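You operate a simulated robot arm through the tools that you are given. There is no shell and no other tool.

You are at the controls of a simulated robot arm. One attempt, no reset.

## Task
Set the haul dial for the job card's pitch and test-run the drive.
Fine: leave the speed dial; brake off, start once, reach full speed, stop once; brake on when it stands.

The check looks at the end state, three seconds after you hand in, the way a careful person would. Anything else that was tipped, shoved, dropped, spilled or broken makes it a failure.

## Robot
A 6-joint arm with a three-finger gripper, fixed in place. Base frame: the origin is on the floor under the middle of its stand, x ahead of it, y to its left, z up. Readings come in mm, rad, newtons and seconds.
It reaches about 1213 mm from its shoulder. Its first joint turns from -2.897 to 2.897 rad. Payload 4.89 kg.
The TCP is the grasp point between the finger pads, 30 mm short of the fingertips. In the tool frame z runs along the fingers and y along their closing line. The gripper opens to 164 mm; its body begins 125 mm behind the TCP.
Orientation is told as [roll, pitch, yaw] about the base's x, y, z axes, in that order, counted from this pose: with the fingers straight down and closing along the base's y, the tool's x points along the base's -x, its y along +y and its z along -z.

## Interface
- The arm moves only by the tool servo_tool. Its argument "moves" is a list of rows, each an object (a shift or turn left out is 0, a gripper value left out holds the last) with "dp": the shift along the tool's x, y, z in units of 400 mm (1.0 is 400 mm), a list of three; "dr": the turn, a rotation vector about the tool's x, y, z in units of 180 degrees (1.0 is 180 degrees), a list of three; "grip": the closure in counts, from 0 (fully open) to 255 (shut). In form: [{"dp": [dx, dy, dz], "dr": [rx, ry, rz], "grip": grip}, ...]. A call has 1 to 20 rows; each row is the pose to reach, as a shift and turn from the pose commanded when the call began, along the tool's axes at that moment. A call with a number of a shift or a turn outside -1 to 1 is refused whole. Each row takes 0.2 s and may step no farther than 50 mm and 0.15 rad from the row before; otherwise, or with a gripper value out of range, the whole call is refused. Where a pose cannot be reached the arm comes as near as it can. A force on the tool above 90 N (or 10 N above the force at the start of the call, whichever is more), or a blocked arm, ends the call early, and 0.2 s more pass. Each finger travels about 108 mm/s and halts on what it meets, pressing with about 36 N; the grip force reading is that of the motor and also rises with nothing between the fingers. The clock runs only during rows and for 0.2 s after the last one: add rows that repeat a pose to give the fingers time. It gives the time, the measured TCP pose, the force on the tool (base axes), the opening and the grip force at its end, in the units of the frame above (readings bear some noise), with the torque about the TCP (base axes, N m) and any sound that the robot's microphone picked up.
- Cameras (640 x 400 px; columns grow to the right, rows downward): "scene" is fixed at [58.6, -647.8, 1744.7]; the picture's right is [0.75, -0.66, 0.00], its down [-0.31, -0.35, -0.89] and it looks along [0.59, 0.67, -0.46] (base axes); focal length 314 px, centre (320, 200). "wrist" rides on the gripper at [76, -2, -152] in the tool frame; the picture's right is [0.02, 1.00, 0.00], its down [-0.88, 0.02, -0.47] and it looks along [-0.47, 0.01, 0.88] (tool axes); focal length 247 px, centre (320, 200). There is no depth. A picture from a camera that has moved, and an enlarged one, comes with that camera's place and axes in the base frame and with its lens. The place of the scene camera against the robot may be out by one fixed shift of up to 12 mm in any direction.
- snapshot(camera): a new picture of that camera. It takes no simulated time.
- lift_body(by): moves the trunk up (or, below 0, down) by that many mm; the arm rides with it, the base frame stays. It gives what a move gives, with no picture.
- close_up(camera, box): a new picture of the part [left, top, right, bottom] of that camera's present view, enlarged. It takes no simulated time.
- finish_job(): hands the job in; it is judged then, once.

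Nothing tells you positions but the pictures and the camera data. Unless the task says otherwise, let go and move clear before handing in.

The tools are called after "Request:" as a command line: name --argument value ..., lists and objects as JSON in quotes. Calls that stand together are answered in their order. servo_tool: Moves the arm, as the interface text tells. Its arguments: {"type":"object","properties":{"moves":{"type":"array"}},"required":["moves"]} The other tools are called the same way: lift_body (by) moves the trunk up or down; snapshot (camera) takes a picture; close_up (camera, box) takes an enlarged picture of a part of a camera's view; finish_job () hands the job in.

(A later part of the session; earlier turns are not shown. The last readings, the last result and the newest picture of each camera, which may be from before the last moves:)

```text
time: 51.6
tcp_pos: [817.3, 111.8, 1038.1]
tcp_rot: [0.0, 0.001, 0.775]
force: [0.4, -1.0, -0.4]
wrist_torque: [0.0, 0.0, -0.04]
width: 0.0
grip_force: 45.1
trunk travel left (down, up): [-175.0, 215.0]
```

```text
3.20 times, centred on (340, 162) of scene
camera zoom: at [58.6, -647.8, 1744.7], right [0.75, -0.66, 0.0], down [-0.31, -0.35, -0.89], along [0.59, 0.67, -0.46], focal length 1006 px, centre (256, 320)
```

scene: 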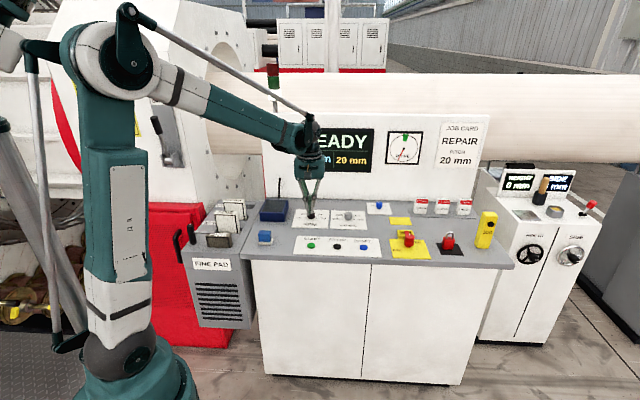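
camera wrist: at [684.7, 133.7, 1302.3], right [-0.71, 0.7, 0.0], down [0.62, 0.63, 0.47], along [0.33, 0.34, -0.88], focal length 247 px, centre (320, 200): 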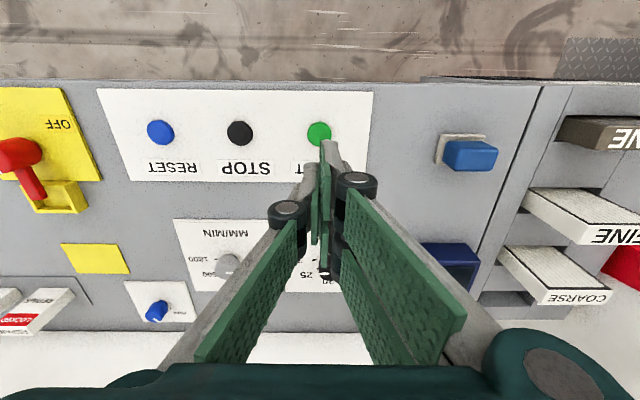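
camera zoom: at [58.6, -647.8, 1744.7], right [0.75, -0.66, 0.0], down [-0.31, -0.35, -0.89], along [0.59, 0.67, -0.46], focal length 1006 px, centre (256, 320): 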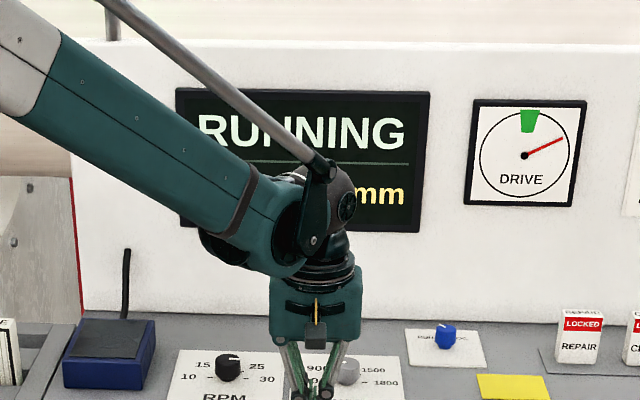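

The needle's motion fits a steadily accelerating rotation, so it shows drive position rather than speed. The rpm readout tells the speed, and it's hidden by the arm. I'll move the arm aside to where the display was visible and read the rpm.

Request:
servo_tool --moves '[{"dp": [0.01, 0.02, -0.1]}, {"dp": [0.02, 0.07, -0.19]}, {"dp": [0.04, 0.14, -0.27]}, {"dp": [0.06, 0.21, -0.35]}, {"dp": [0.08, 0.28, -0.43]}, {"dp": [0.1, 0.35, -0.51]}, {"dp": [0.13, 0.42, -0.59]}, {"dp": [0.15, 0.49, -0.68]}, {"dp": [0.17, 0.5445, -0.775]}, {"dp": [0.17, 0.5445, -0.775]}]'

Request:
close_up --camera "scene" --box '[240, 80, 440, 205]'

```text
time: 53.8
tcp_pos: [615.9, 221.2, 1347.6]
tcp_rot: [-0.001, 0.001, 0.774]
force: [-0.8, -0.8, 0.3]
wrist_torque: [-0.01, -0.12, -0.03]
width: 0.2
grip_force: 44.9
trunk travel left (down, up): [-175.0, 215.0]
```

```text
3.20 times, centred on (340, 142) of scene
camera zoom: at [58.6, -647.8, 1744.7], right [0.75, -0.66, 0.0], down [-0.31, -0.35, -0.89], along [0.59, 0.67, -0.46], focal length 1006 px, centre (256, 384)
```

zoom: 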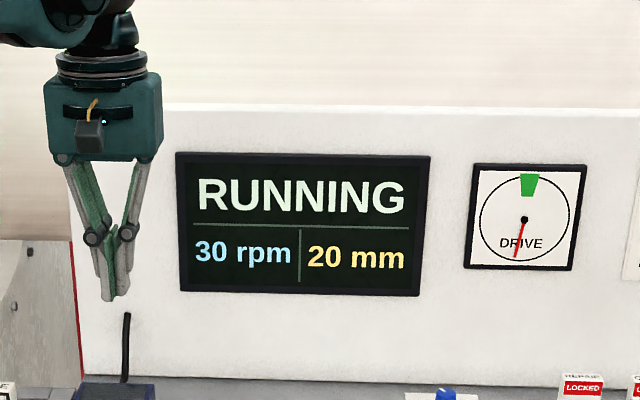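

The display shows 30 rpm, but the needle was still accelerating. I'll sample it over short intervals to see whether its rate is steady.

Request:
servo_tool --moves '[{"dp": [0, 0, 0]}, {"dp": [0, 0, 0]}, {"dp": [0, 0, 0]}, {"dp": [0, 0, 0]}]'

Request:
close_up --camera "scene" --box '[240, 80, 440, 205]'

```text
time: 54.8
tcp_pos: [617.4, 220.2, 1346.1]
tcp_rot: [0.001, 0.001, 0.775]
force: [-0.2, 0.5, -0.2]
wrist_torque: [-0.04, -0.03, 0.01]
width: 0.0
grip_force: 45.3
trunk travel left (down, up): [-175.0, 215.0]
```

```text
3.20 times, centred on (340, 142) of scene
camera zoom: at [58.6, -647.8, 1744.7], right [0.75, -0.66, 0.0], down [-0.31, -0.35, -0.89], along [0.59, 0.67, -0.46], focal length 1006 px, centre (256, 384)
```

zoom: 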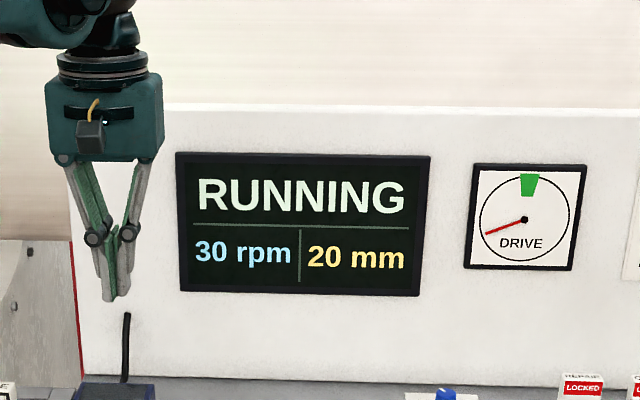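

The needle advanced ~54° in 1.0 s, roughly the same rate as just before. One more sample to confirm a steady full speed.

Request:
servo_tool --moves '[{"dp": [0, 0, 0]}, {"dp": [0, 0, 0]}, {"dp": [0, 0, 0]}, {"dp": [0, 0, 0]}]'

Request:
close_up --camera "scene" --box '[240, 80, 440, 205]'

```text
time: 55.8
tcp_pos: [616.4, 220.6, 1346.6]
tcp_rot: [0.0, 0.001, 0.774]
force: [-0.5, 0.3, 0.3]
wrist_torque: [0.02, 0.03, 0.02]
width: 0.1
grip_force: 44.4
trunk travel left (down, up): [-175.0, 215.0]
```

```text
3.20 times, centred on (340, 142) of scene
camera zoom: at [58.6, -647.8, 1744.7], right [0.75, -0.66, 0.0], down [-0.31, -0.35, -0.89], along [0.59, 0.67, -0.46], focal length 1006 px, centre (256, 384)
```

zoom: 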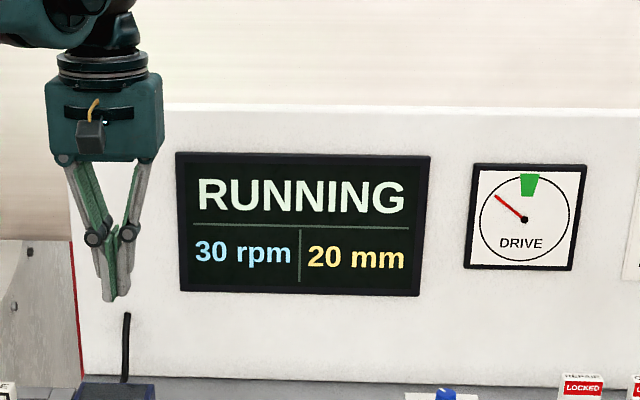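

The rate is steady and the readout holds 30 rpm: full speed is reached. Now back to the hover above STOP.

Request:
servo_tool --moves '[{"dp": [-0.02, -0.055, 0.095]}, {"dp": [-0.04, -0.1245, 0.185]}, {"dp": [-0.07, -0.1945, 0.265]}, {"dp": [-0.09, -0.2645, 0.345]}, {"dp": [-0.11, -0.3345, 0.425]}, {"dp": [-0.13, -0.4045, 0.505]}, {"dp": [-0.15, -0.4745, 0.585]}, {"dp": [-0.16, -0.5245, 0.675]}, {"dp": [-0.17, -0.5445, 0.775]}, {"dp": [-0.17, -0.5445, 0.775]}]'

Request:
close_up --camera "wrist" --box '[200, 90, 440, 240]'

Request:
close_up --camera "scene" --box '[280, 190, 400, 265]'

```text
time: 58.0
tcp_pos: [816.9, 113.4, 1036.9]
tcp_rot: [0.0, 0.002, 0.776]
force: [1.1, -0.6, 0.2]
wrist_torque: [0.02, 0.1, 0.0]
width: 0.2
grip_force: 45.0
trunk travel left (down, up): [-175.0, 215.0]
```

```text
2.67 times, centred on (320, 165) of wrist
camera zoom: at [763.9, 59.0, 1188.4], right [-0.71, 0.7, 0.0], down [0.62, 0.63, 0.47], along [0.33, 0.34, -0.88], focal length 659 px, centre (320, 293)
```

zoom: 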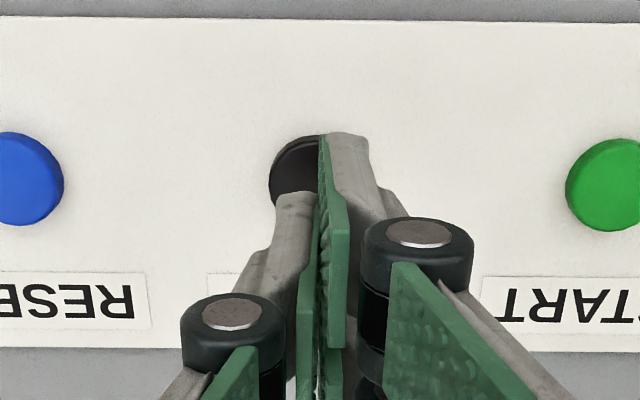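

```text
5.33 times, centred on (340, 228) of scene
camera zoom: at [58.6, -647.8, 1744.7], right [0.75, -0.66, 0.0], down [-0.31, -0.35, -0.89], along [0.59, 0.67, -0.46], focal length 1677 px, centre (213, 53)
```

zoom: 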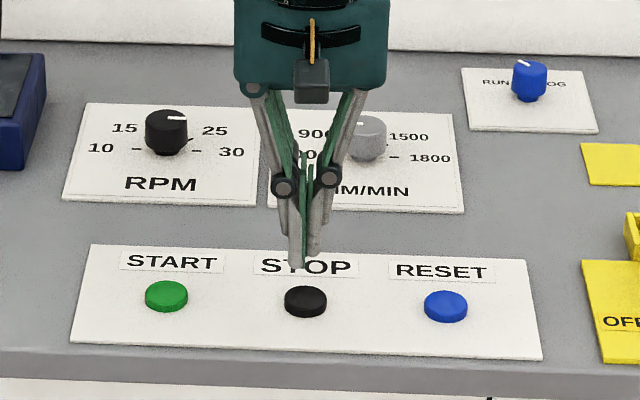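

I'm centred over STOP within ~2.5 mm; I'll correct that and press down as I did for START.

Request:
servo_tool --moves '[{"dp": [0, -0.006, 0.05]}, {"dp": [0, -0.006, 0.09]}, {"dp": [0, -0.006, 0.11]}, {"dp": [0, -0.006, 0.1175]}, {"dp": [0, -0.006, 0.1225]}, {"dp": [0, -0.006, 0.1265]}]'

Request:
close_up --camera "scene" --box '[280, 190, 400, 265]'

Request:
close_up --camera "scene" --box '[240, 60, 440, 185]'

```text
time: 59.4
tcp_pos: [819.0, 111.5, 987.0]
tcp_rot: [0.002, 0.002, 0.774]
force: [-0.5, -0.6, 1.6]
wrist_torque: [-0.03, -0.03, 0.01]
width: 6.0
grip_force: 44.8
trunk travel left (down, up): [-175.0, 215.0]
heard: click
```

```text
5.33 times, centred on (340, 228) of scene
camera zoom: at [58.6, -647.8, 1744.7], right [0.75, -0.66, 0.0], down [-0.31, -0.35, -0.89], along [0.59, 0.67, -0.46], focal length 1677 px, centre (213, 53)
```

zoom: 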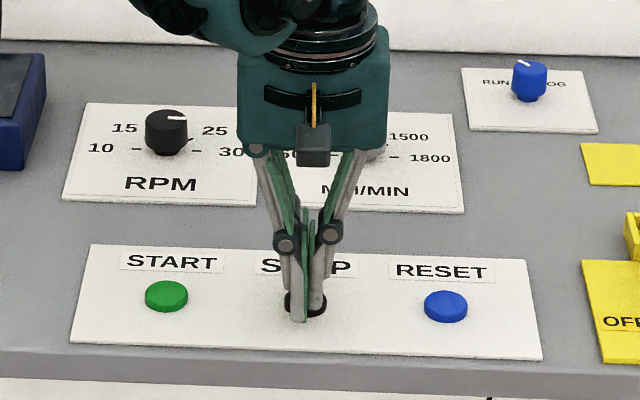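

```text
3.20 times, centred on (340, 122) of scene
camera zoom: at [58.6, -647.8, 1744.7], right [0.75, -0.66, 0.0], down [-0.31, -0.35, -0.89], along [0.59, 0.67, -0.46], focal length 1006 px, centre (256, 448)
```

zoom: 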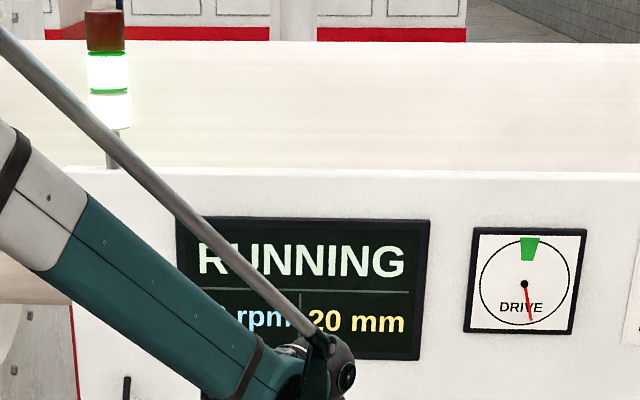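

Click heard on STOP. I'll lift off straight up and check the state.

Request:
servo_tool --moves '[{"dp": [0, 0, -0.025]}, {"dp": [0, 0, -0.075]}, {"dp": [0, 0, -0.125]}, {"dp": [0, 0, -0.2]}]'

Request:
close_up --camera "scene" --box '[240, 60, 440, 185]'

```text
time: 60.4
tcp_pos: [818.2, 109.8, 1066.7]
tcp_rot: [-0.001, 0.002, 0.775]
force: [1.2, -1.1, -0.6]
wrist_torque: [-0.02, 0.11, -0.01]
width: 0.1
grip_force: 44.7
trunk travel left (down, up): [-175.0, 215.0]
```

```text
3.20 times, centred on (340, 122) of scene
camera zoom: at [58.6, -647.8, 1744.7], right [0.75, -0.66, 0.0], down [-0.31, -0.35, -0.89], along [0.59, 0.67, -0.46], focal length 1006 px, centre (256, 448)
```

zoom: 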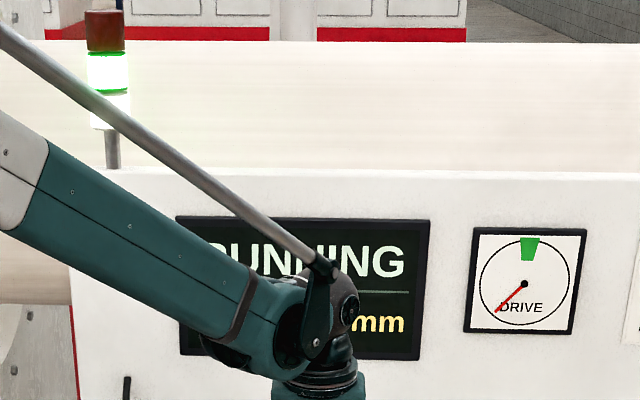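

It still says RUNNING, possibly while it coasts down. I'll move to the viewing pose to read the rpm.

Request:
servo_tool --moves '[{"dp": [0.01, 0.03, -0.09]}, {"dp": [0.02, 0.08, -0.18]}, {"dp": [0.04, 0.15, -0.26]}, {"dp": [0.06, 0.22, -0.34]}, {"dp": [0.08, 0.29, -0.41]}, {"dp": [0.1, 0.36, -0.48]}, {"dp": [0.13, 0.43, -0.55]}, {"dp": [0.15, 0.5, -0.63]}, {"dp": [0.168, 0.55, -0.7025]}, {"dp": [0.168, 0.55, -0.7025]}]'

Request:
close_up --camera "scene" --box '[240, 60, 440, 185]'

```text
time: 62.6
tcp_pos: [615.9, 220.2, 1347.4]
tcp_rot: [-0.001, -0.001, 0.775]
force: [-0.4, 0.5, 1.2]
wrist_torque: [0.01, -0.15, 0.02]
width: 0.0
grip_force: 44.7
trunk travel left (down, up): [-175.0, 215.0]
```

```text
3.20 times, centred on (340, 122) of scene
camera zoom: at [58.6, -647.8, 1744.7], right [0.75, -0.66, 0.0], down [-0.31, -0.35, -0.89], along [0.59, 0.67, -0.46], focal length 1006 px, centre (256, 448)
```

zoom: 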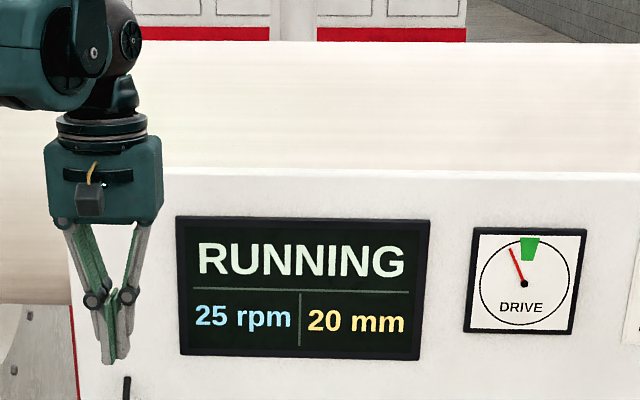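

25 rpm and falling, so STOP registered and it's running down. Meanwhile I'll head back toward the brake (without touching it), reopening the fingers and tilting the tool on the way.

Request:
servo_tool --moves '[{"dp": [-0.0522, 0.0819, -0.0261], "dr": [0, -0.0318, 0], "grip": 105}, {"dp": [-0.1044, 0.1637, -0.0521], "dr": [0, -0.0637, 0], "grip": 105}, {"dp": [-0.1566, 0.2456, -0.0782], "dr": [0, -0.0955, 0], "grip": 105}, {"dp": [-0.2087, 0.3274, -0.1043], "dr": [0, -0.1273, 0], "grip": 105}, {"dp": [-0.2609, 0.4093, -0.1304], "dr": [0, -0.1591, 0], "grip": 105}, {"dp": [-0.3131, 0.4911, -0.1564], "dr": [0, -0.191, 0], "grip": 105}, {"dp": [-0.3653, 0.573, -0.1825], "dr": [0, -0.2228, 0], "grip": 105}, {"dp": [-0.3653, 0.573, -0.1825], "dr": [0, -0.2228, 0], "grip": 105}]'

Request:
snapshot --camera "wrist"

Request:
close_up --camera "scene" --box '[240, 60, 440, 185]'

```text
time: 64.4
tcp_pos: [559.3, 488.8, 1420.0]
tcp_rot: [0.001, -0.701, 0.775]
force: [0.9, -0.1, -0.3]
wrist_torque: [0.0, -0.01, 0.0]
width: 96.5
grip_force: 0.0
trunk travel left (down, up): [-175.0, 215.0]
```

```text
taken
camera wrist: at [449.6, 377.5, 1487.4], right [-0.71, 0.7, -0.01], down [0.25, 0.27, 0.93], along [0.66, 0.66, -0.37], focal length 247 px, centre (320, 200)
```

wrist: 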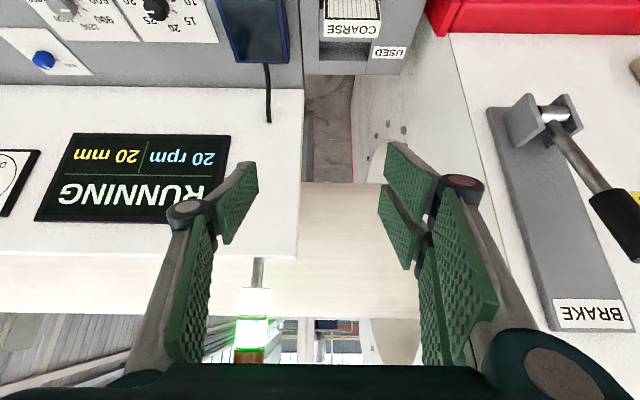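

```text
3.20 times, centred on (340, 122) of scene
camera zoom: at [58.6, -647.8, 1744.7], right [0.75, -0.66, 0.0], down [-0.31, -0.35, -0.89], along [0.59, 0.67, -0.46], focal length 1006 px, centre (256, 448)
```

zoom: 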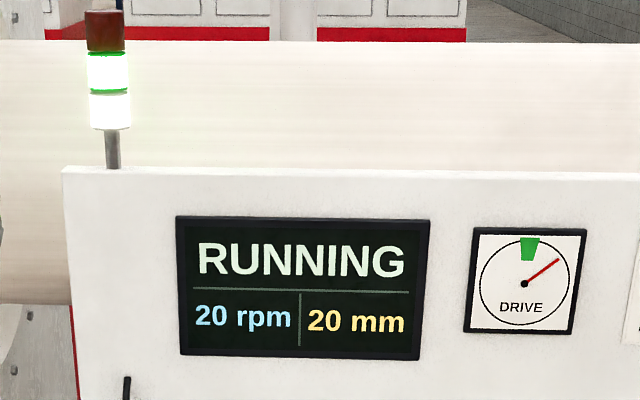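

20 rpm and falling. I'll slide over to a pre-grasp point in front of the raised handle, still clear of it.

Request:
servo_tool --moves '[{"dp": [-0.0122, 0.097, -0.0102], "dr": [-0.0003, 0, -0.0004]}, {"dp": [-0.0244, 0.194, -0.0203], "dr": [-0.0006, 0, -0.0007]}, {"dp": [-0.0366, 0.291, -0.0305], "dr": [-0.0009, 0, -0.0011]}, {"dp": [-0.0488, 0.388, -0.0407], "dr": [-0.0013, 0, -0.0015]}, {"dp": [-0.0609, 0.485, -0.0508], "dr": [-0.0016, 0, -0.0018]}, {"dp": [-0.0731, 0.582, -0.061], "dr": [-0.0019, 0, -0.0022]}, {"dp": [-0.0853, 0.679, -0.0711], "dr": [-0.0022, 0, -0.0025]}, {"dp": [-0.0975, 0.776, -0.0813], "dr": [-0.0025, 0, -0.0029]}, {"dp": [-0.0975, 0.776, -0.0813], "dr": [-0.0025, 0, -0.0029]}, {"dp": [-0.0975, 0.776, -0.0813], "dr": [-0.0025, 0, -0.0029]}]'

Request:
snapshot --camera "wrist"

Request:
close_up --camera "scene" --box '[240, 60, 440, 185]'

```text
time: 66.6
tcp_pos: [372.6, 715.9, 1468.7]
tcp_rot: [0.001, -0.697, 0.759]
force: [0.0, 0.5, 0.4]
wrist_torque: [0.0, -0.08, -0.02]
width: 96.4
grip_force: 0.1
trunk travel left (down, up): [-175.0, 215.0]
```

```text
taken
camera wrist: at [259.7, 607.9, 1535.2], right [-0.7, 0.71, -0.01], down [0.26, 0.27, 0.93], along [0.67, 0.65, -0.37], focal length 247 px, centre (320, 200)
```

wrist: 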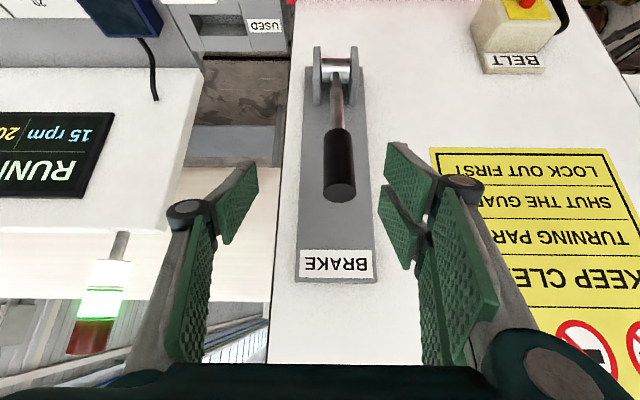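

```text
3.20 times, centred on (340, 122) of scene
camera zoom: at [58.6, -647.8, 1744.7], right [0.75, -0.66, 0.0], down [-0.31, -0.35, -0.89], along [0.59, 0.67, -0.46], focal length 1006 px, centre (256, 448)
```

zoom: 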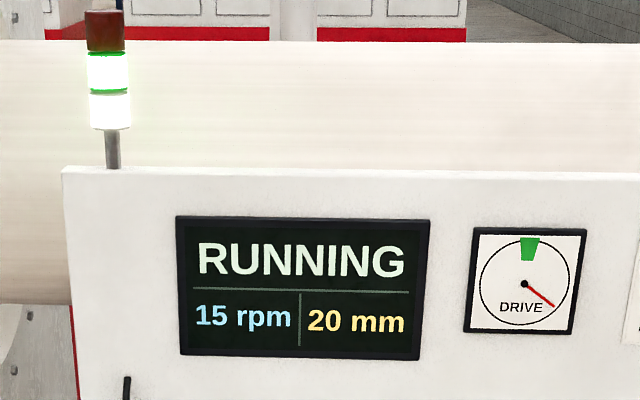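

15 rpm. I'm in front of the handle, slightly to one side but clear. I'll hold here and wait for it to stand still.

Request:
servo_tool --moves '[{"dp": [0, 0, 0]}, {"dp": [0, 0, 0]}, {"dp": [0, 0, 0]}, {"dp": [0, 0, 0]}, {"dp": [0, 0, 0]}, {"dp": [0, 0, 0]}, {"dp": [0, 0, 0]}, {"dp": [0, 0, 0]}, {"dp": [0, 0, 0]}, {"dp": [0, 0, 0]}, {"dp": [0, 0, 0]}, {"dp": [0, 0, 0]}, {"dp": [0, 0, 0]}, {"dp": [0, 0, 0]}, {"dp": [0, 0, 0]}, {"dp": [0, 0, 0]}, {"dp": [0, 0, 0]}, {"dp": [0, 0, 0]}, {"dp": [0, 0, 0]}, {"dp": [0, 0, 0]}]'

Request:
servo_tool --moves '[{"dp": [0, 0, 0]}, {"dp": [0, 0, 0]}, {"dp": [0, 0, 0]}, {"dp": [0, 0, 0]}, {"dp": [0, 0, 0]}, {"dp": [0, 0, 0]}, {"dp": [0, 0, 0]}, {"dp": [0, 0, 0]}, {"dp": [0, 0, 0]}, {"dp": [0, 0, 0]}, {"dp": [0, 0, 0]}, {"dp": [0, 0, 0]}, {"dp": [0, 0, 0]}, {"dp": [0, 0, 0]}, {"dp": [0, 0, 0]}, {"dp": [0, 0, 0]}, {"dp": [0, 0, 0]}, {"dp": [0, 0, 0]}, {"dp": [0, 0, 0]}, {"dp": [0, 0, 0]}]'

Request:
close_up --camera "scene" --box '[240, 60, 440, 185]'

Request:
snapshot --camera "wrist"

```text
time: 70.8
tcp_pos: [359.9, 714.8, 1470.2]
tcp_rot: [0.0, -0.699, 0.773]
force: [0.8, 0.0, -0.5]
wrist_torque: [0.01, 0.01, 0.0]
width: 96.5
grip_force: 0.1
trunk travel left (down, up): [-175.0, 215.0]
```

```text
time: 75.0
tcp_pos: [352.6, 714.0, 1470.3]
tcp_rot: [0.001, -0.698, 0.782]
force: [-0.5, -0.5, -0.3]
wrist_torque: [0.04, -0.01, 0.02]
width: 96.4
grip_force: 0.0
trunk travel left (down, up): [-175.0, 215.0]
```

```text
3.20 times, centred on (340, 122) of scene
camera zoom: at [58.6, -647.8, 1744.7], right [0.75, -0.66, 0.0], down [-0.31, -0.35, -0.89], along [0.59, 0.67, -0.46], focal length 1006 px, centre (256, 448)
```

zoom: 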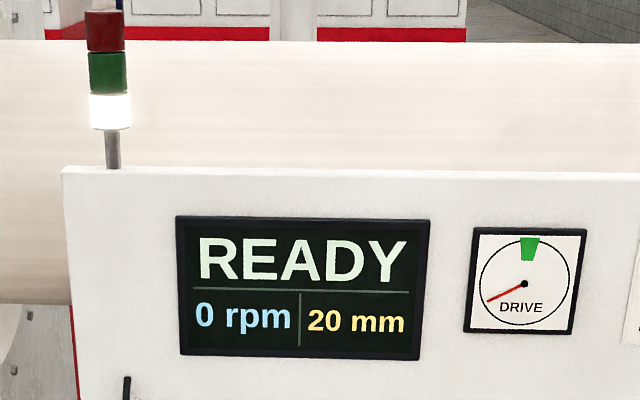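

```text
taken
camera wrist: at [242.9, 603.1, 1537.4], right [-0.72, 0.7, -0.01], down [0.25, 0.27, 0.93], along [0.65, 0.66, -0.37], focal length 247 px, centre (320, 200)
```

wrist: 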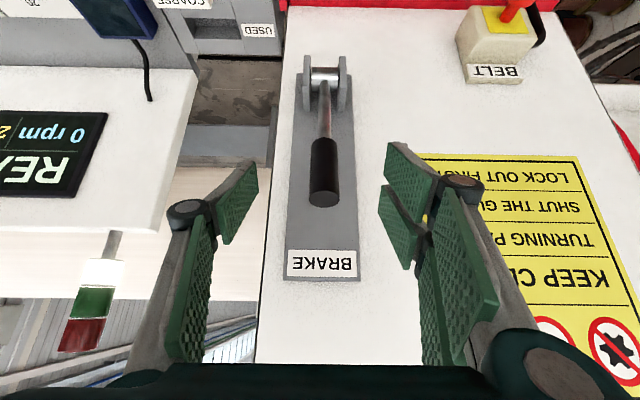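

The display reads READY / 0 rpm and the green light is out: the drive stands. The arm has converged and the handle is centred between the fingers, so I'll advance to grip it.

Request:
servo_tool --moves '[{"dp": [-0.0089, 0, 0.0466]}, {"dp": [-0.0177, 0, 0.0932]}, {"dp": [-0.0266, 0, 0.1398]}, {"dp": [-0.0354, 0, 0.1864]}, {"dp": [-0.0443, 0, 0.233]}, {"dp": [-0.0443, 0, 0.233]}, {"dp": [-0.0443, 0, 0.233]}]'

Request:
snapshot --camera "wrist"

Request:
close_up --camera "scene" --box '[80, 80, 220, 168]'

```text
time: 76.6
tcp_pos: [402.9, 767.0, 1409.9]
tcp_rot: [0.001, -0.699, 0.788]
force: [-0.1, 0.3, -0.3]
wrist_torque: [-0.01, 0.01, 0.05]
width: 96.3
grip_force: 0.0
trunk travel left (down, up): [-175.0, 215.0]
```

```text
taken
camera wrist: at [293.0, 655.9, 1477.4], right [-0.72, 0.69, -0.01], down [0.25, 0.28, 0.93], along [0.65, 0.66, -0.37], focal length 247 px, centre (320, 200)
```

wrist: 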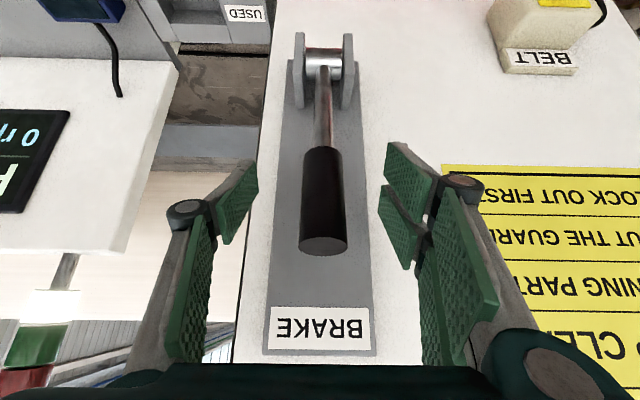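

```text
4.55 times, centred on (150, 124) of scene
camera zoom: at [58.6, -647.8, 1744.7], right [0.75, -0.66, 0.0], down [-0.31, -0.35, -0.89], along [0.59, 0.67, -0.46], focal length 1429 px, centre (1093, 546)
```

zoom: 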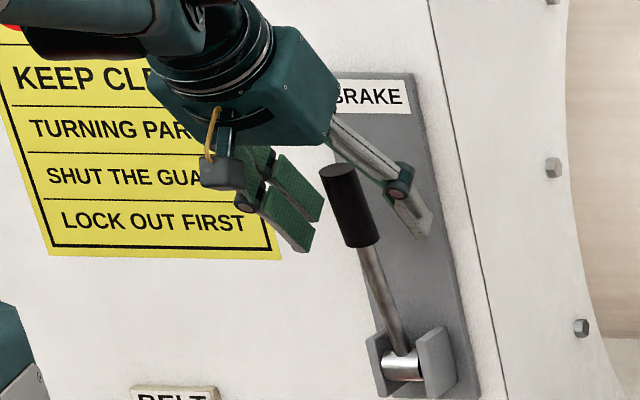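

The handle sits between the pads. I'll close on it, then draw it down along its arc.

Request:
servo_tool --moves '[{"grip": 180}, {"grip": 240}, {"grip": 240}, {"grip": 240}]'

```text
time: 77.6
tcp_pos: [401.5, 768.8, 1410.1]
tcp_rot: [0.0, -0.701, 0.789]
force: [-14.0, 16.2, -1.0]
wrist_torque: [0.74, 0.4, 0.14]
width: 29.0
grip_force: 45.0
trunk travel left (down, up): [-175.0, 215.0]
```

Gripped at 29 mm. I'll pull down to about 50° first.

Request:
servo_tool --moves '[{"dp": [0.0388, 0, -0.0208]}, {"dp": [0.0713, 0, -0.034]}, {"dp": [0.105, 0, -0.0448]}, {"dp": [0.1395, 0, -0.0525]}, {"dp": [0.1745, 0, -0.057]}, {"dp": [0.2098, 0, -0.0588]}, {"dp": [0.2098, 0, -0.0588]}]'

Request:
snapshot --camera "wrist"

Request:
close_up --camera "scene" --box '[80, 80, 220, 168]'

```text
time: 78.1
tcp_pos: [398.3, 763.1, 1406.5]
tcp_rot: [0.01, -0.705, 0.765]
force: [-39.4, 42.7, 13.9]
wrist_torque: [1.29, 0.91, 0.16]
width: 32.9
grip_force: 28.6
trunk travel left (down, up): [-175.0, 215.0]
stopped in row 2: the force on the tool passed its limit at 98 N (the readings are from after the stop); the commanded pose is now the measured one
```

```text
taken
camera wrist: at [287.7, 652.5, 1472.7], right [-0.71, 0.7, -0.01], down [0.25, 0.26, 0.93], along [0.66, 0.66, -0.37], focal length 247 px, centre (320, 200)
```

wrist: 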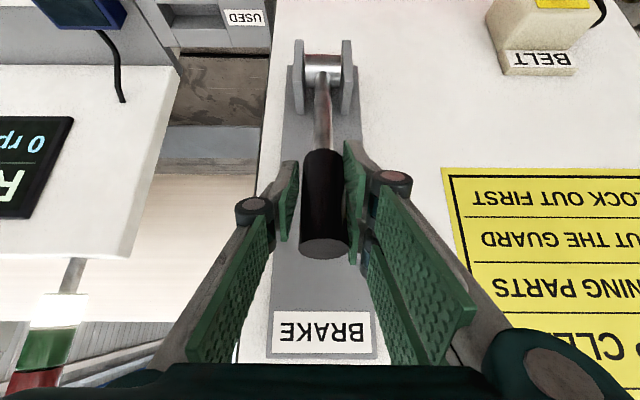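

```text
4.55 times, centred on (150, 124) of scene
camera zoom: at [58.6, -647.8, 1744.7], right [0.75, -0.66, 0.0], down [-0.31, -0.35, -0.89], along [0.59, 0.67, -0.46], focal length 1429 px, centre (1093, 546)
```

zoom: 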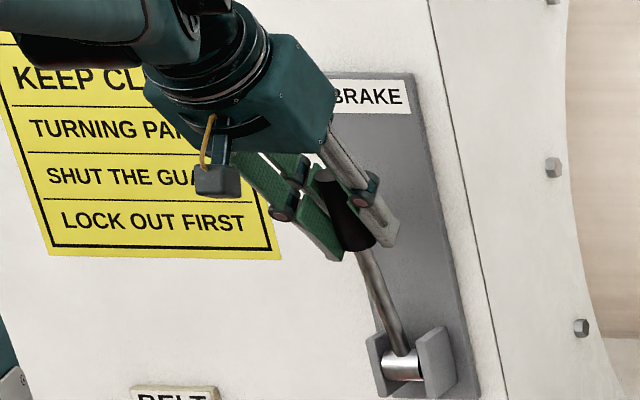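

The pull stopped on side load: the tool yawed and drifted sideways while the handle barely moved. I'll let go, let the arm settle, and realign before trying again slowly.

Request:
servo_tool --moves '[{"grip": 105}, {"grip": 105}, {"grip": 105}, {"grip": 105}]'

Request:
snapshot --camera "scene"

Request:
snapshot --camera "wrist"

```text
time: 79.1
tcp_pos: [402.7, 757.4, 1406.9]
tcp_rot: [0.008, -0.701, 0.766]
force: [-1.5, 0.1, 0.5]
wrist_torque: [-0.03, -0.03, -0.05]
width: 96.2
grip_force: 0.0
trunk travel left (down, up): [-175.0, 215.0]
```

```text
taken
```

scene: 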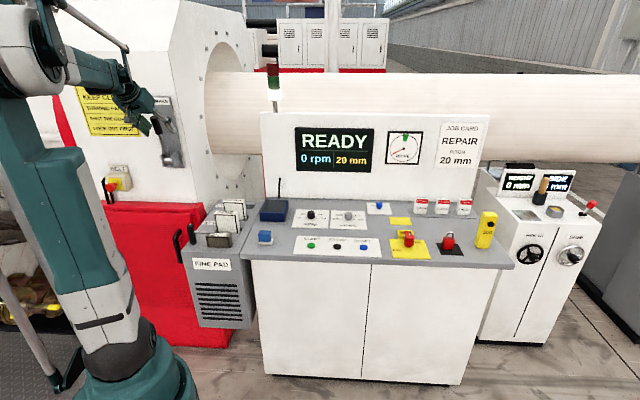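

```text
taken
camera wrist: at [291.3, 647.6, 1473.2], right [-0.71, 0.7, -0.01], down [0.25, 0.27, 0.93], along [0.66, 0.66, -0.37], focal length 247 px, centre (320, 200)
```

wrist: 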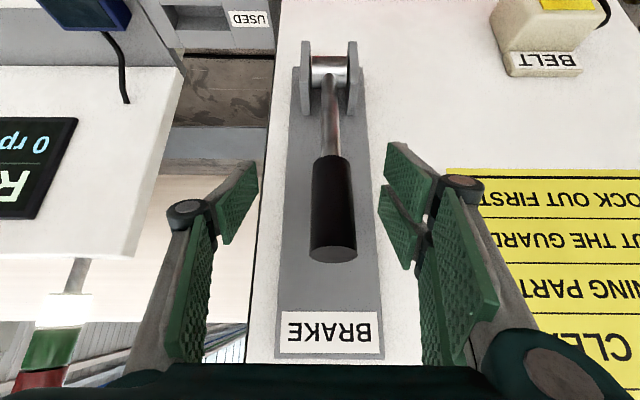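

Released; the tool is ~9 mm to one side and yawed 0.02 rad. I'll command a small correction and see how quickly the arm responds here.

Request:
servo_tool --moves '[{"dp": [0, 0.0118, 0], "dr": [-0.0021, 0, -0.0025]}, {"dp": [0, 0.0235, 0], "dr": [-0.0041, 0, -0.0049]}, {"dp": [0, 0.0235, 0], "dr": [-0.0041, 0, -0.0049]}, {"dp": [0, 0.0235, 0], "dr": [-0.0041, 0, -0.0049]}, {"dp": [0, 0.0235, 0], "dr": [-0.0041, 0, -0.0049]}]'

```text
time: 80.3
tcp_pos: [397.4, 763.4, 1406.5]
tcp_rot: [0.009, -0.702, 0.783]
force: [0.1, -0.1, -0.2]
wrist_torque: [0.03, 0.03, 0.0]
width: 96.6
grip_force: 0.0
trunk travel left (down, up): [-175.0, 215.0]
```

The arm answers small corrections promptly, so the trouble is this tool tilt, where its tracking gets poor. I'll back out, bring the tool nearer to vertical (20° tilt) and grip the handle from above instead.

Request:
servo_tool --moves '[{"dp": [0, 0, -0.06]}, {"dp": [0, 0, -0.12]}, {"dp": [0, 0, -0.18]}, {"dp": [0, 0, -0.24]}, {"dp": [0, 0, -0.24]}]'

Request:
snapshot --camera "wrist"

```text
time: 81.5
tcp_pos: [355.4, 712.1, 1479.2]
tcp_rot: [0.011, -0.702, 0.779]
force: [-0.3, -0.9, 0.4]
wrist_torque: [0.08, -0.02, 0.04]
width: 96.3
grip_force: 0.0
trunk travel left (down, up): [-175.0, 215.0]
```

```text
taken
camera wrist: at [246.2, 599.9, 1545.7], right [-0.72, 0.7, -0.01], down [0.25, 0.27, 0.93], along [0.65, 0.67, -0.37], focal length 247 px, centre (320, 200)
```

wrist: 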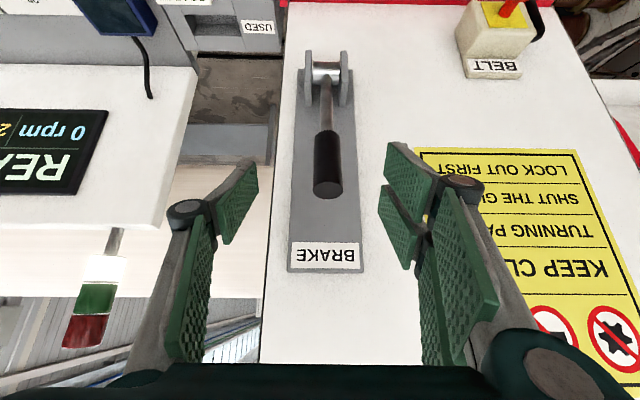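

Backed out cleanly. Now I'll reduce the tilt to about 20° and move above the handle.

Request:
servo_tool --moves '[{"dp": [-0.03, 0.0025, -0.002], "dr": [0, 0.028, 0]}, {"dp": [-0.061, 0.005, -0.004], "dr": [0, 0.056, 0]}, {"dp": [-0.0915, 0.0075, -0.006], "dr": [0, 0.084, 0]}, {"dp": [-0.122, 0.01, -0.008], "dr": [0, 0.112, 0]}, {"dp": [-0.122, 0.01, -0.008], "dr": [0, 0.112, 0]}, {"dp": [-0.122, 0.01, -0.008], "dr": [0, 0.112, 0]}]'

Request:
snapshot --camera "wrist"

Request:
snapshot --camera "scene"

```text
time: 82.9
tcp_pos: [373.5, 750.5, 1515.2]
tcp_rot: [0.008, -0.35, 0.792]
force: [0.6, 0.9, -1.7]
wrist_torque: [-0.08, 0.03, 0.0]
width: 96.5
grip_force: 0.0
trunk travel left (down, up): [-175.0, 215.0]
```

```text
taken
camera wrist: at [288.2, 660.0, 1630.5], right [-0.73, 0.69, 0.0], down [0.46, 0.48, 0.75], along [0.51, 0.54, -0.67], focal length 247 px, centre (320, 200)
```

wrist: 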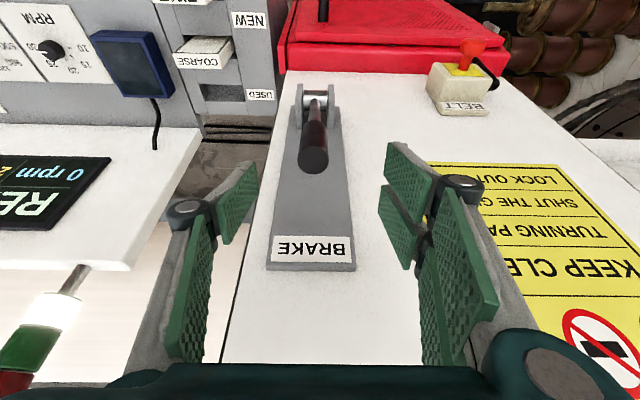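

```text
taken
```

scene: 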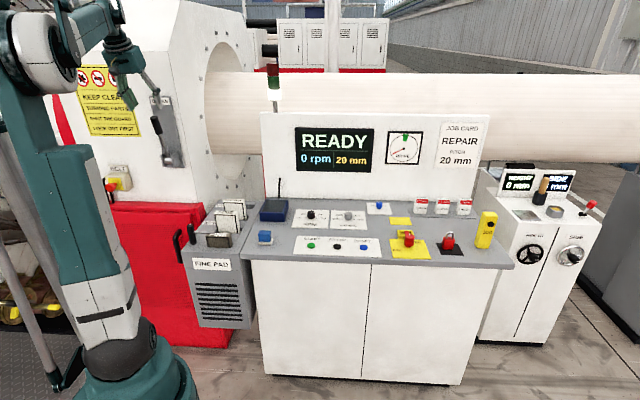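

Tool at 20° tilt, handle tip measured at v≈827, z≈1446 (lever ≈83°). I'll correct 6 mm sideways and descend over the handle.

Request:
servo_tool --moves '[{"dp": [0.0017, -0.015, 0.0542]}, {"dp": [0.0034, -0.015, 0.1084]}, {"dp": [0.0051, -0.015, 0.1626]}, {"dp": [0.0068, -0.015, 0.2168]}, {"dp": [0.0085, -0.015, 0.271]}, {"dp": [0.0085, -0.015, 0.271]}, {"dp": [0.0085, -0.015, 0.271]}]'

Request:
snapshot --camera "wrist"

Request:
close_up --camera "scene" --box '[80, 80, 220, 168]'

```text
time: 84.5
tcp_pos: [402.3, 769.2, 1411.3]
tcp_rot: [0.008, -0.35, 0.79]
force: [-0.2, 0.7, -0.3]
wrist_torque: [-0.04, 0.0, 0.02]
width: 96.5
grip_force: 0.0
trunk travel left (down, up): [-175.0, 215.0]
```

```text
taken
camera wrist: at [315.6, 679.4, 1526.8], right [-0.73, 0.69, 0.0], down [0.46, 0.48, 0.75], along [0.51, 0.54, -0.67], focal length 247 px, centre (320, 200)
```

wrist: 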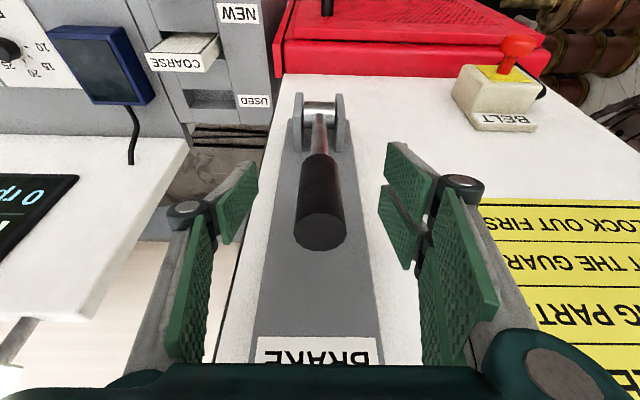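

```text
4.55 times, centred on (150, 124) of scene
camera zoom: at [58.6, -647.8, 1744.7], right [0.75, -0.66, 0.0], down [-0.31, -0.35, -0.89], along [0.59, 0.67, -0.46], focal length 1429 px, centre (1093, 546)
```

zoom: 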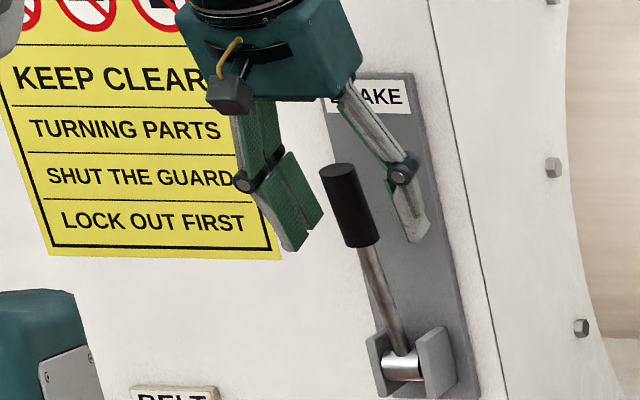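

Tracking is accurate now and the handle is centred. I'll grip it and try a small pull first.

Request:
servo_tool --moves '[{"grip": 180}, {"grip": 240}, {"grip": 240}, {"grip": 240}]'

Request:
servo_tool --moves '[{"dp": [0.0129, 0, -0.0021]}, {"dp": [0.0258, 0, -0.0043]}, {"dp": [0.0258, 0, -0.0043]}]'

Request:
snapshot --camera "wrist"

```text
time: 85.5
tcp_pos: [401.4, 769.0, 1409.9]
tcp_rot: [0.007, -0.348, 0.79]
force: [2.9, -2.2, -1.8]
wrist_torque: [-0.19, -0.06, -0.04]
width: 29.2
grip_force: 45.3
trunk travel left (down, up): [-175.0, 215.0]
```

```text
time: 86.3
tcp_pos: [395.9, 764.6, 1407.5]
tcp_rot: [0.007, -0.349, 0.785]
force: [-20.0, 37.0, 12.1]
wrist_torque: [1.95, -0.25, 0.14]
width: 29.1
grip_force: 44.8
trunk travel left (down, up): [-175.0, 215.0]
```

```text
taken
camera wrist: at [310.4, 674.4, 1524.3], right [-0.72, 0.69, 0.0], down [0.46, 0.48, 0.75], along [0.52, 0.54, -0.67], focal length 247 px, centre (320, 200)
```

wrist: 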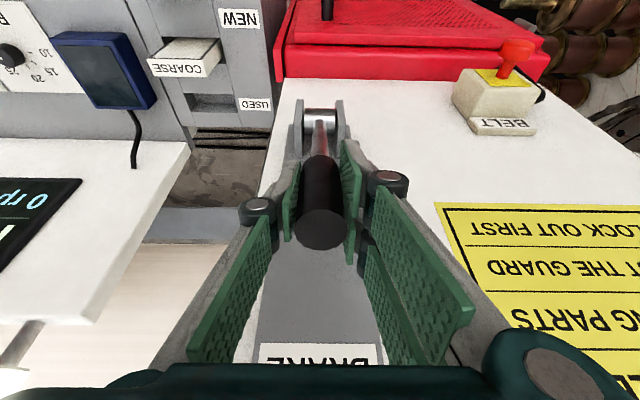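

The lever begins to follow, but a sideways load (~40 N) builds up as I pull, since the arm drifts to one side. I'll relieve it with a small sideways and yaw correction, then check the force.

Request:
servo_tool --moves '[{"dp": [0, 0.006, 0], "dr": [-0.0003, 0, -0.0009]}, {"dp": [0, 0.012, 0], "dr": [-0.0007, 0, -0.0018]}, {"dp": [0, 0.012, 0], "dr": [-0.0007, 0, -0.0018]}]'

```text
time: 87.1
tcp_pos: [395.8, 762.7, 1408.3]
tcp_rot: [0.005, -0.349, 0.791]
force: [5.6, 13.8, -1.2]
wrist_torque: [1.08, -0.99, -0.08]
width: 29.4
grip_force: 44.4
trunk travel left (down, up): [-175.0, 215.0]
```

The side load is gone and the lever is following (now ≈78°). I'll continue pulling in small steps with the same compensation built in.

Request:
servo_tool --moves '[{"dp": [0.01, 0.004, -0.001], "dr": [-0.0002, 0, -0.0006]}, {"dp": [0.02, 0.008, -0.002], "dr": [-0.0004, 0, -0.0012]}, {"dp": [0.0303, 0.013, -0.0033], "dr": [-0.0007, 0, -0.0019]}, {"dp": [0.0303, 0.013, -0.0033], "dr": [-0.0007, 0, -0.0019]}]'

```text
time: 88.1
tcp_pos: [390.9, 758.4, 1405.9]
tcp_rot: [0.005, -0.348, 0.788]
force: [-3.2, 18.4, 8.6]
wrist_torque: [1.29, -0.61, 0.13]
width: 29.3
grip_force: 45.1
trunk travel left (down, up): [-175.0, 215.0]
```

Working: lever at ≈76°, side load ~15 N. I'll continue with a somewhat larger step.

Request:
servo_tool --moves '[{"dp": [0.012, 0.006, -0.001], "dr": [-0.0003, 0, -0.0009]}, {"dp": [0.024, 0.013, -0.0015], "dr": [-0.0006, 0, -0.0017]}, {"dp": [0.036, 0.019, -0.002], "dr": [-0.0009, 0, -0.0026]}, {"dp": [0.048, 0.026, -0.002], "dr": [-0.0012, 0, -0.0034]}, {"dp": [0.048, 0.026, -0.002], "dr": [-0.0012, 0, -0.0034]}]'

Request:
snapshot --camera "wrist"

```text
time: 89.3
tcp_pos: [380.2, 748.1, 1399.7]
tcp_rot: [0.007, -0.349, 0.784]
force: [1.3, 16.7, 2.4]
wrist_torque: [1.36, -0.87, 0.02]
width: 28.7
grip_force: 45.5
trunk travel left (down, up): [-175.0, 215.0]
```

```text
taken
camera wrist: at [295.4, 659.3, 1515.7], right [-0.72, 0.69, 0.0], down [0.46, 0.48, 0.75], along [0.52, 0.54, -0.67], focal length 247 px, centre (320, 200)
```

wrist: 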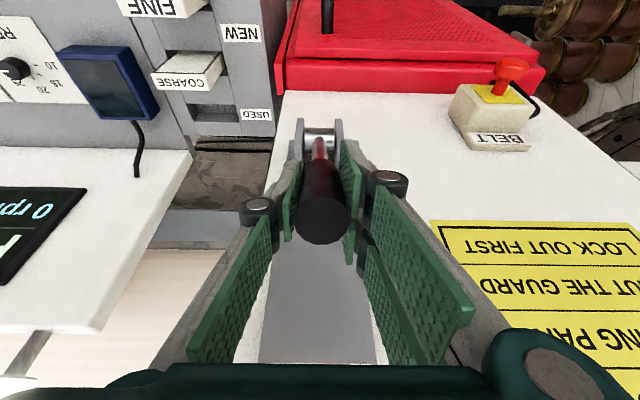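

Lever at ≈70°, loads small. Continuing to about 58°.

Request:
servo_tool --moves '[{"dp": [0.015, 0.006, 0.0005], "dr": [-0.0003, 0, -0.0008]}, {"dp": [0.03, 0.012, 0.001], "dr": [-0.0006, 0, -0.0017]}, {"dp": [0.045, 0.018, 0.003], "dr": [-0.0009, 0, -0.0025]}, {"dp": [0.06, 0.024, 0.005], "dr": [-0.0012, 0, -0.0034]}, {"dp": [0.075, 0.03, 0.007], "dr": [-0.0015, 0, -0.0042]}, {"dp": [0.075, 0.03, 0.007], "dr": [-0.0015, 0, -0.0042]}]'

```text
time: 90.7
tcp_pos: [359.6, 727.6, 1386.1]
tcp_rot: [0.005, -0.347, 0.792]
force: [33.7, -7.2, -25.4]
wrist_torque: [-0.11, -0.87, -0.34]
width: 28.9
grip_force: 44.8
trunk travel left (down, up): [-175.0, 215.0]
```

Lever at ≈59°; the side load flipped sign, so I'm now over-compensating. I'll back off 3 mm sideways and continue to about 45°.

Request:
servo_tool --moves '[{"dp": [0.0146, -0.006, 0.004]}, {"dp": [0.0292, -0.008, 0.008]}, {"dp": [0.0438, -0.008, 0.0128]}, {"dp": [0.0592, -0.008, 0.019]}, {"dp": [0.074, -0.008, 0.025]}, {"dp": [0.0888, -0.008, 0.0305]}, {"dp": [0.0888, -0.008, 0.0305]}]'

Request:
snapshot --camera "wrist"

Request:
close_up --camera "scene" --box '[60, 80, 220, 180]'

```text
time: 91.9
tcp_pos: [338.4, 709.2, 1370.2]
tcp_rot: [0.0, -0.35, 0.811]
force: [42.9, -44.8, -0.7]
wrist_torque: [-1.09, -0.75, -0.79]
width: 33.6
grip_force: 30.5
trunk travel left (down, up): [-175.0, 215.0]
stopped in row 5: the force on the tool passed its limit at 92 N (the readings are from after the stop); the commanded pose is now the measured one
```

```text
taken
camera wrist: at [253.1, 618.1, 1485.6], right [-0.74, 0.68, -0.01], down [0.44, 0.49, 0.75], along [0.51, 0.55, -0.66], focal length 247 px, centre (320, 200)
```

wrist: 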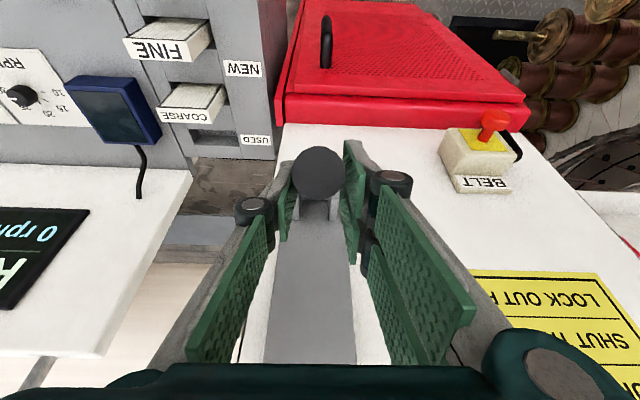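

```text
4.00 times, centred on (140, 130) of scene
camera zoom: at [58.6, -647.8, 1744.7], right [0.75, -0.66, 0.0], down [-0.31, -0.35, -0.89], along [0.59, 0.67, -0.46], focal length 1258 px, centre (1040, 480)
```

zoom: 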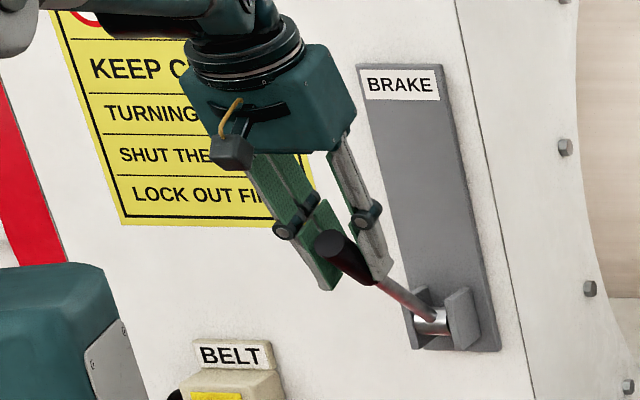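

The lever is now at about 43°, halfway down; side load stopped it again as the arm caught up with my compensation. From here it's simpler to let go and push the handle down from above with closed fingers, so I'll release.

Request:
servo_tool --moves '[{"grip": 105}, {"grip": 105}, {"grip": 105}, {"grip": 105}]'

Request:
snapshot --camera "wrist"

Request:
close_up --camera "scene" --box '[60, 80, 220, 180]'

```text
time: 92.9
tcp_pos: [329.2, 714.3, 1369.0]
tcp_rot: [0.002, -0.35, 0.815]
force: [-0.2, -1.2, -0.2]
wrist_torque: [0.09, 0.04, 0.03]
width: 96.5
grip_force: 0.1
trunk travel left (down, up): [-175.0, 215.0]
```

```text
taken
camera wrist: at [245.7, 623.8, 1485.3], right [-0.74, 0.67, -0.01], down [0.44, 0.5, 0.75], along [0.5, 0.55, -0.66], focal length 247 px, centre (320, 200)
```

wrist: 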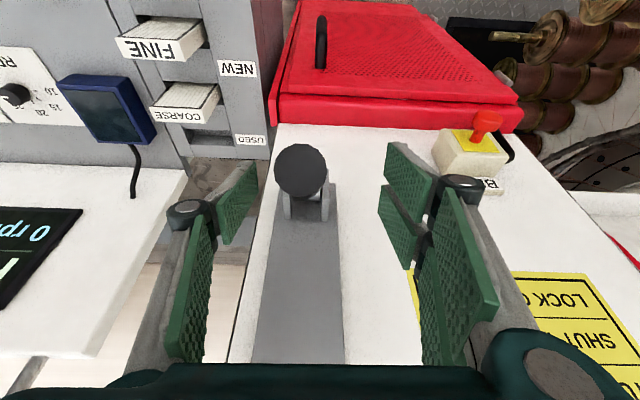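

```text
4.00 times, centred on (140, 130) of scene
camera zoom: at [58.6, -647.8, 1744.7], right [0.75, -0.66, 0.0], down [-0.31, -0.35, -0.89], along [0.59, 0.67, -0.46], focal length 1258 px, centre (1040, 480)
```

zoom: 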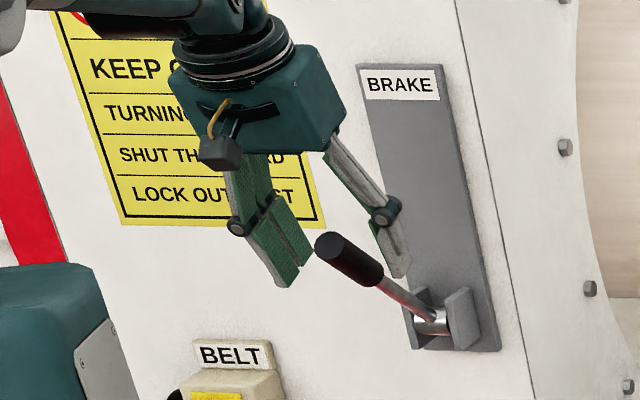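

The lever stays put at ≈44° when released (it holds by friction). I'll back out upward and close the fingers.

Request:
servo_tool --moves '[{"dp": [0, 0, -0.1], "grip": 105}, {"dp": [0, 0, -0.2], "grip": 105}, {"dp": [0, 0, -0.3], "grip": 105}, {"dp": [0, 0, -0.3], "grip": 255}, {"dp": [0, 0, -0.3], "grip": 255}, {"dp": [0, 0, -0.3], "grip": 255}, {"dp": [0, 0, -0.3], "grip": 255}]'

Request:
snapshot --camera "wrist"

```text
time: 94.5
tcp_pos: [311.9, 689.1, 1481.0]
tcp_rot: [0.004, -0.351, 0.806]
force: [0.5, 0.6, -0.4]
wrist_torque: [-0.01, 0.01, 0.02]
width: 0.1
grip_force: 35.9
trunk travel left (down, up): [-175.0, 215.0]
```

```text
taken
camera wrist: at [227.6, 598.7, 1598.0], right [-0.73, 0.68, -0.01], down [0.45, 0.49, 0.75], along [0.51, 0.55, -0.66], focal length 247 px, centre (320, 200)
```

wrist: 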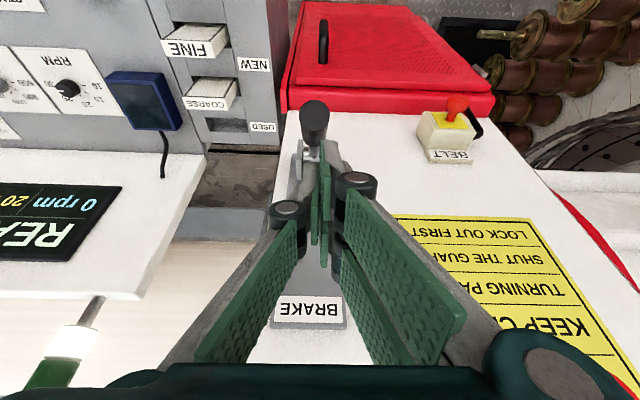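

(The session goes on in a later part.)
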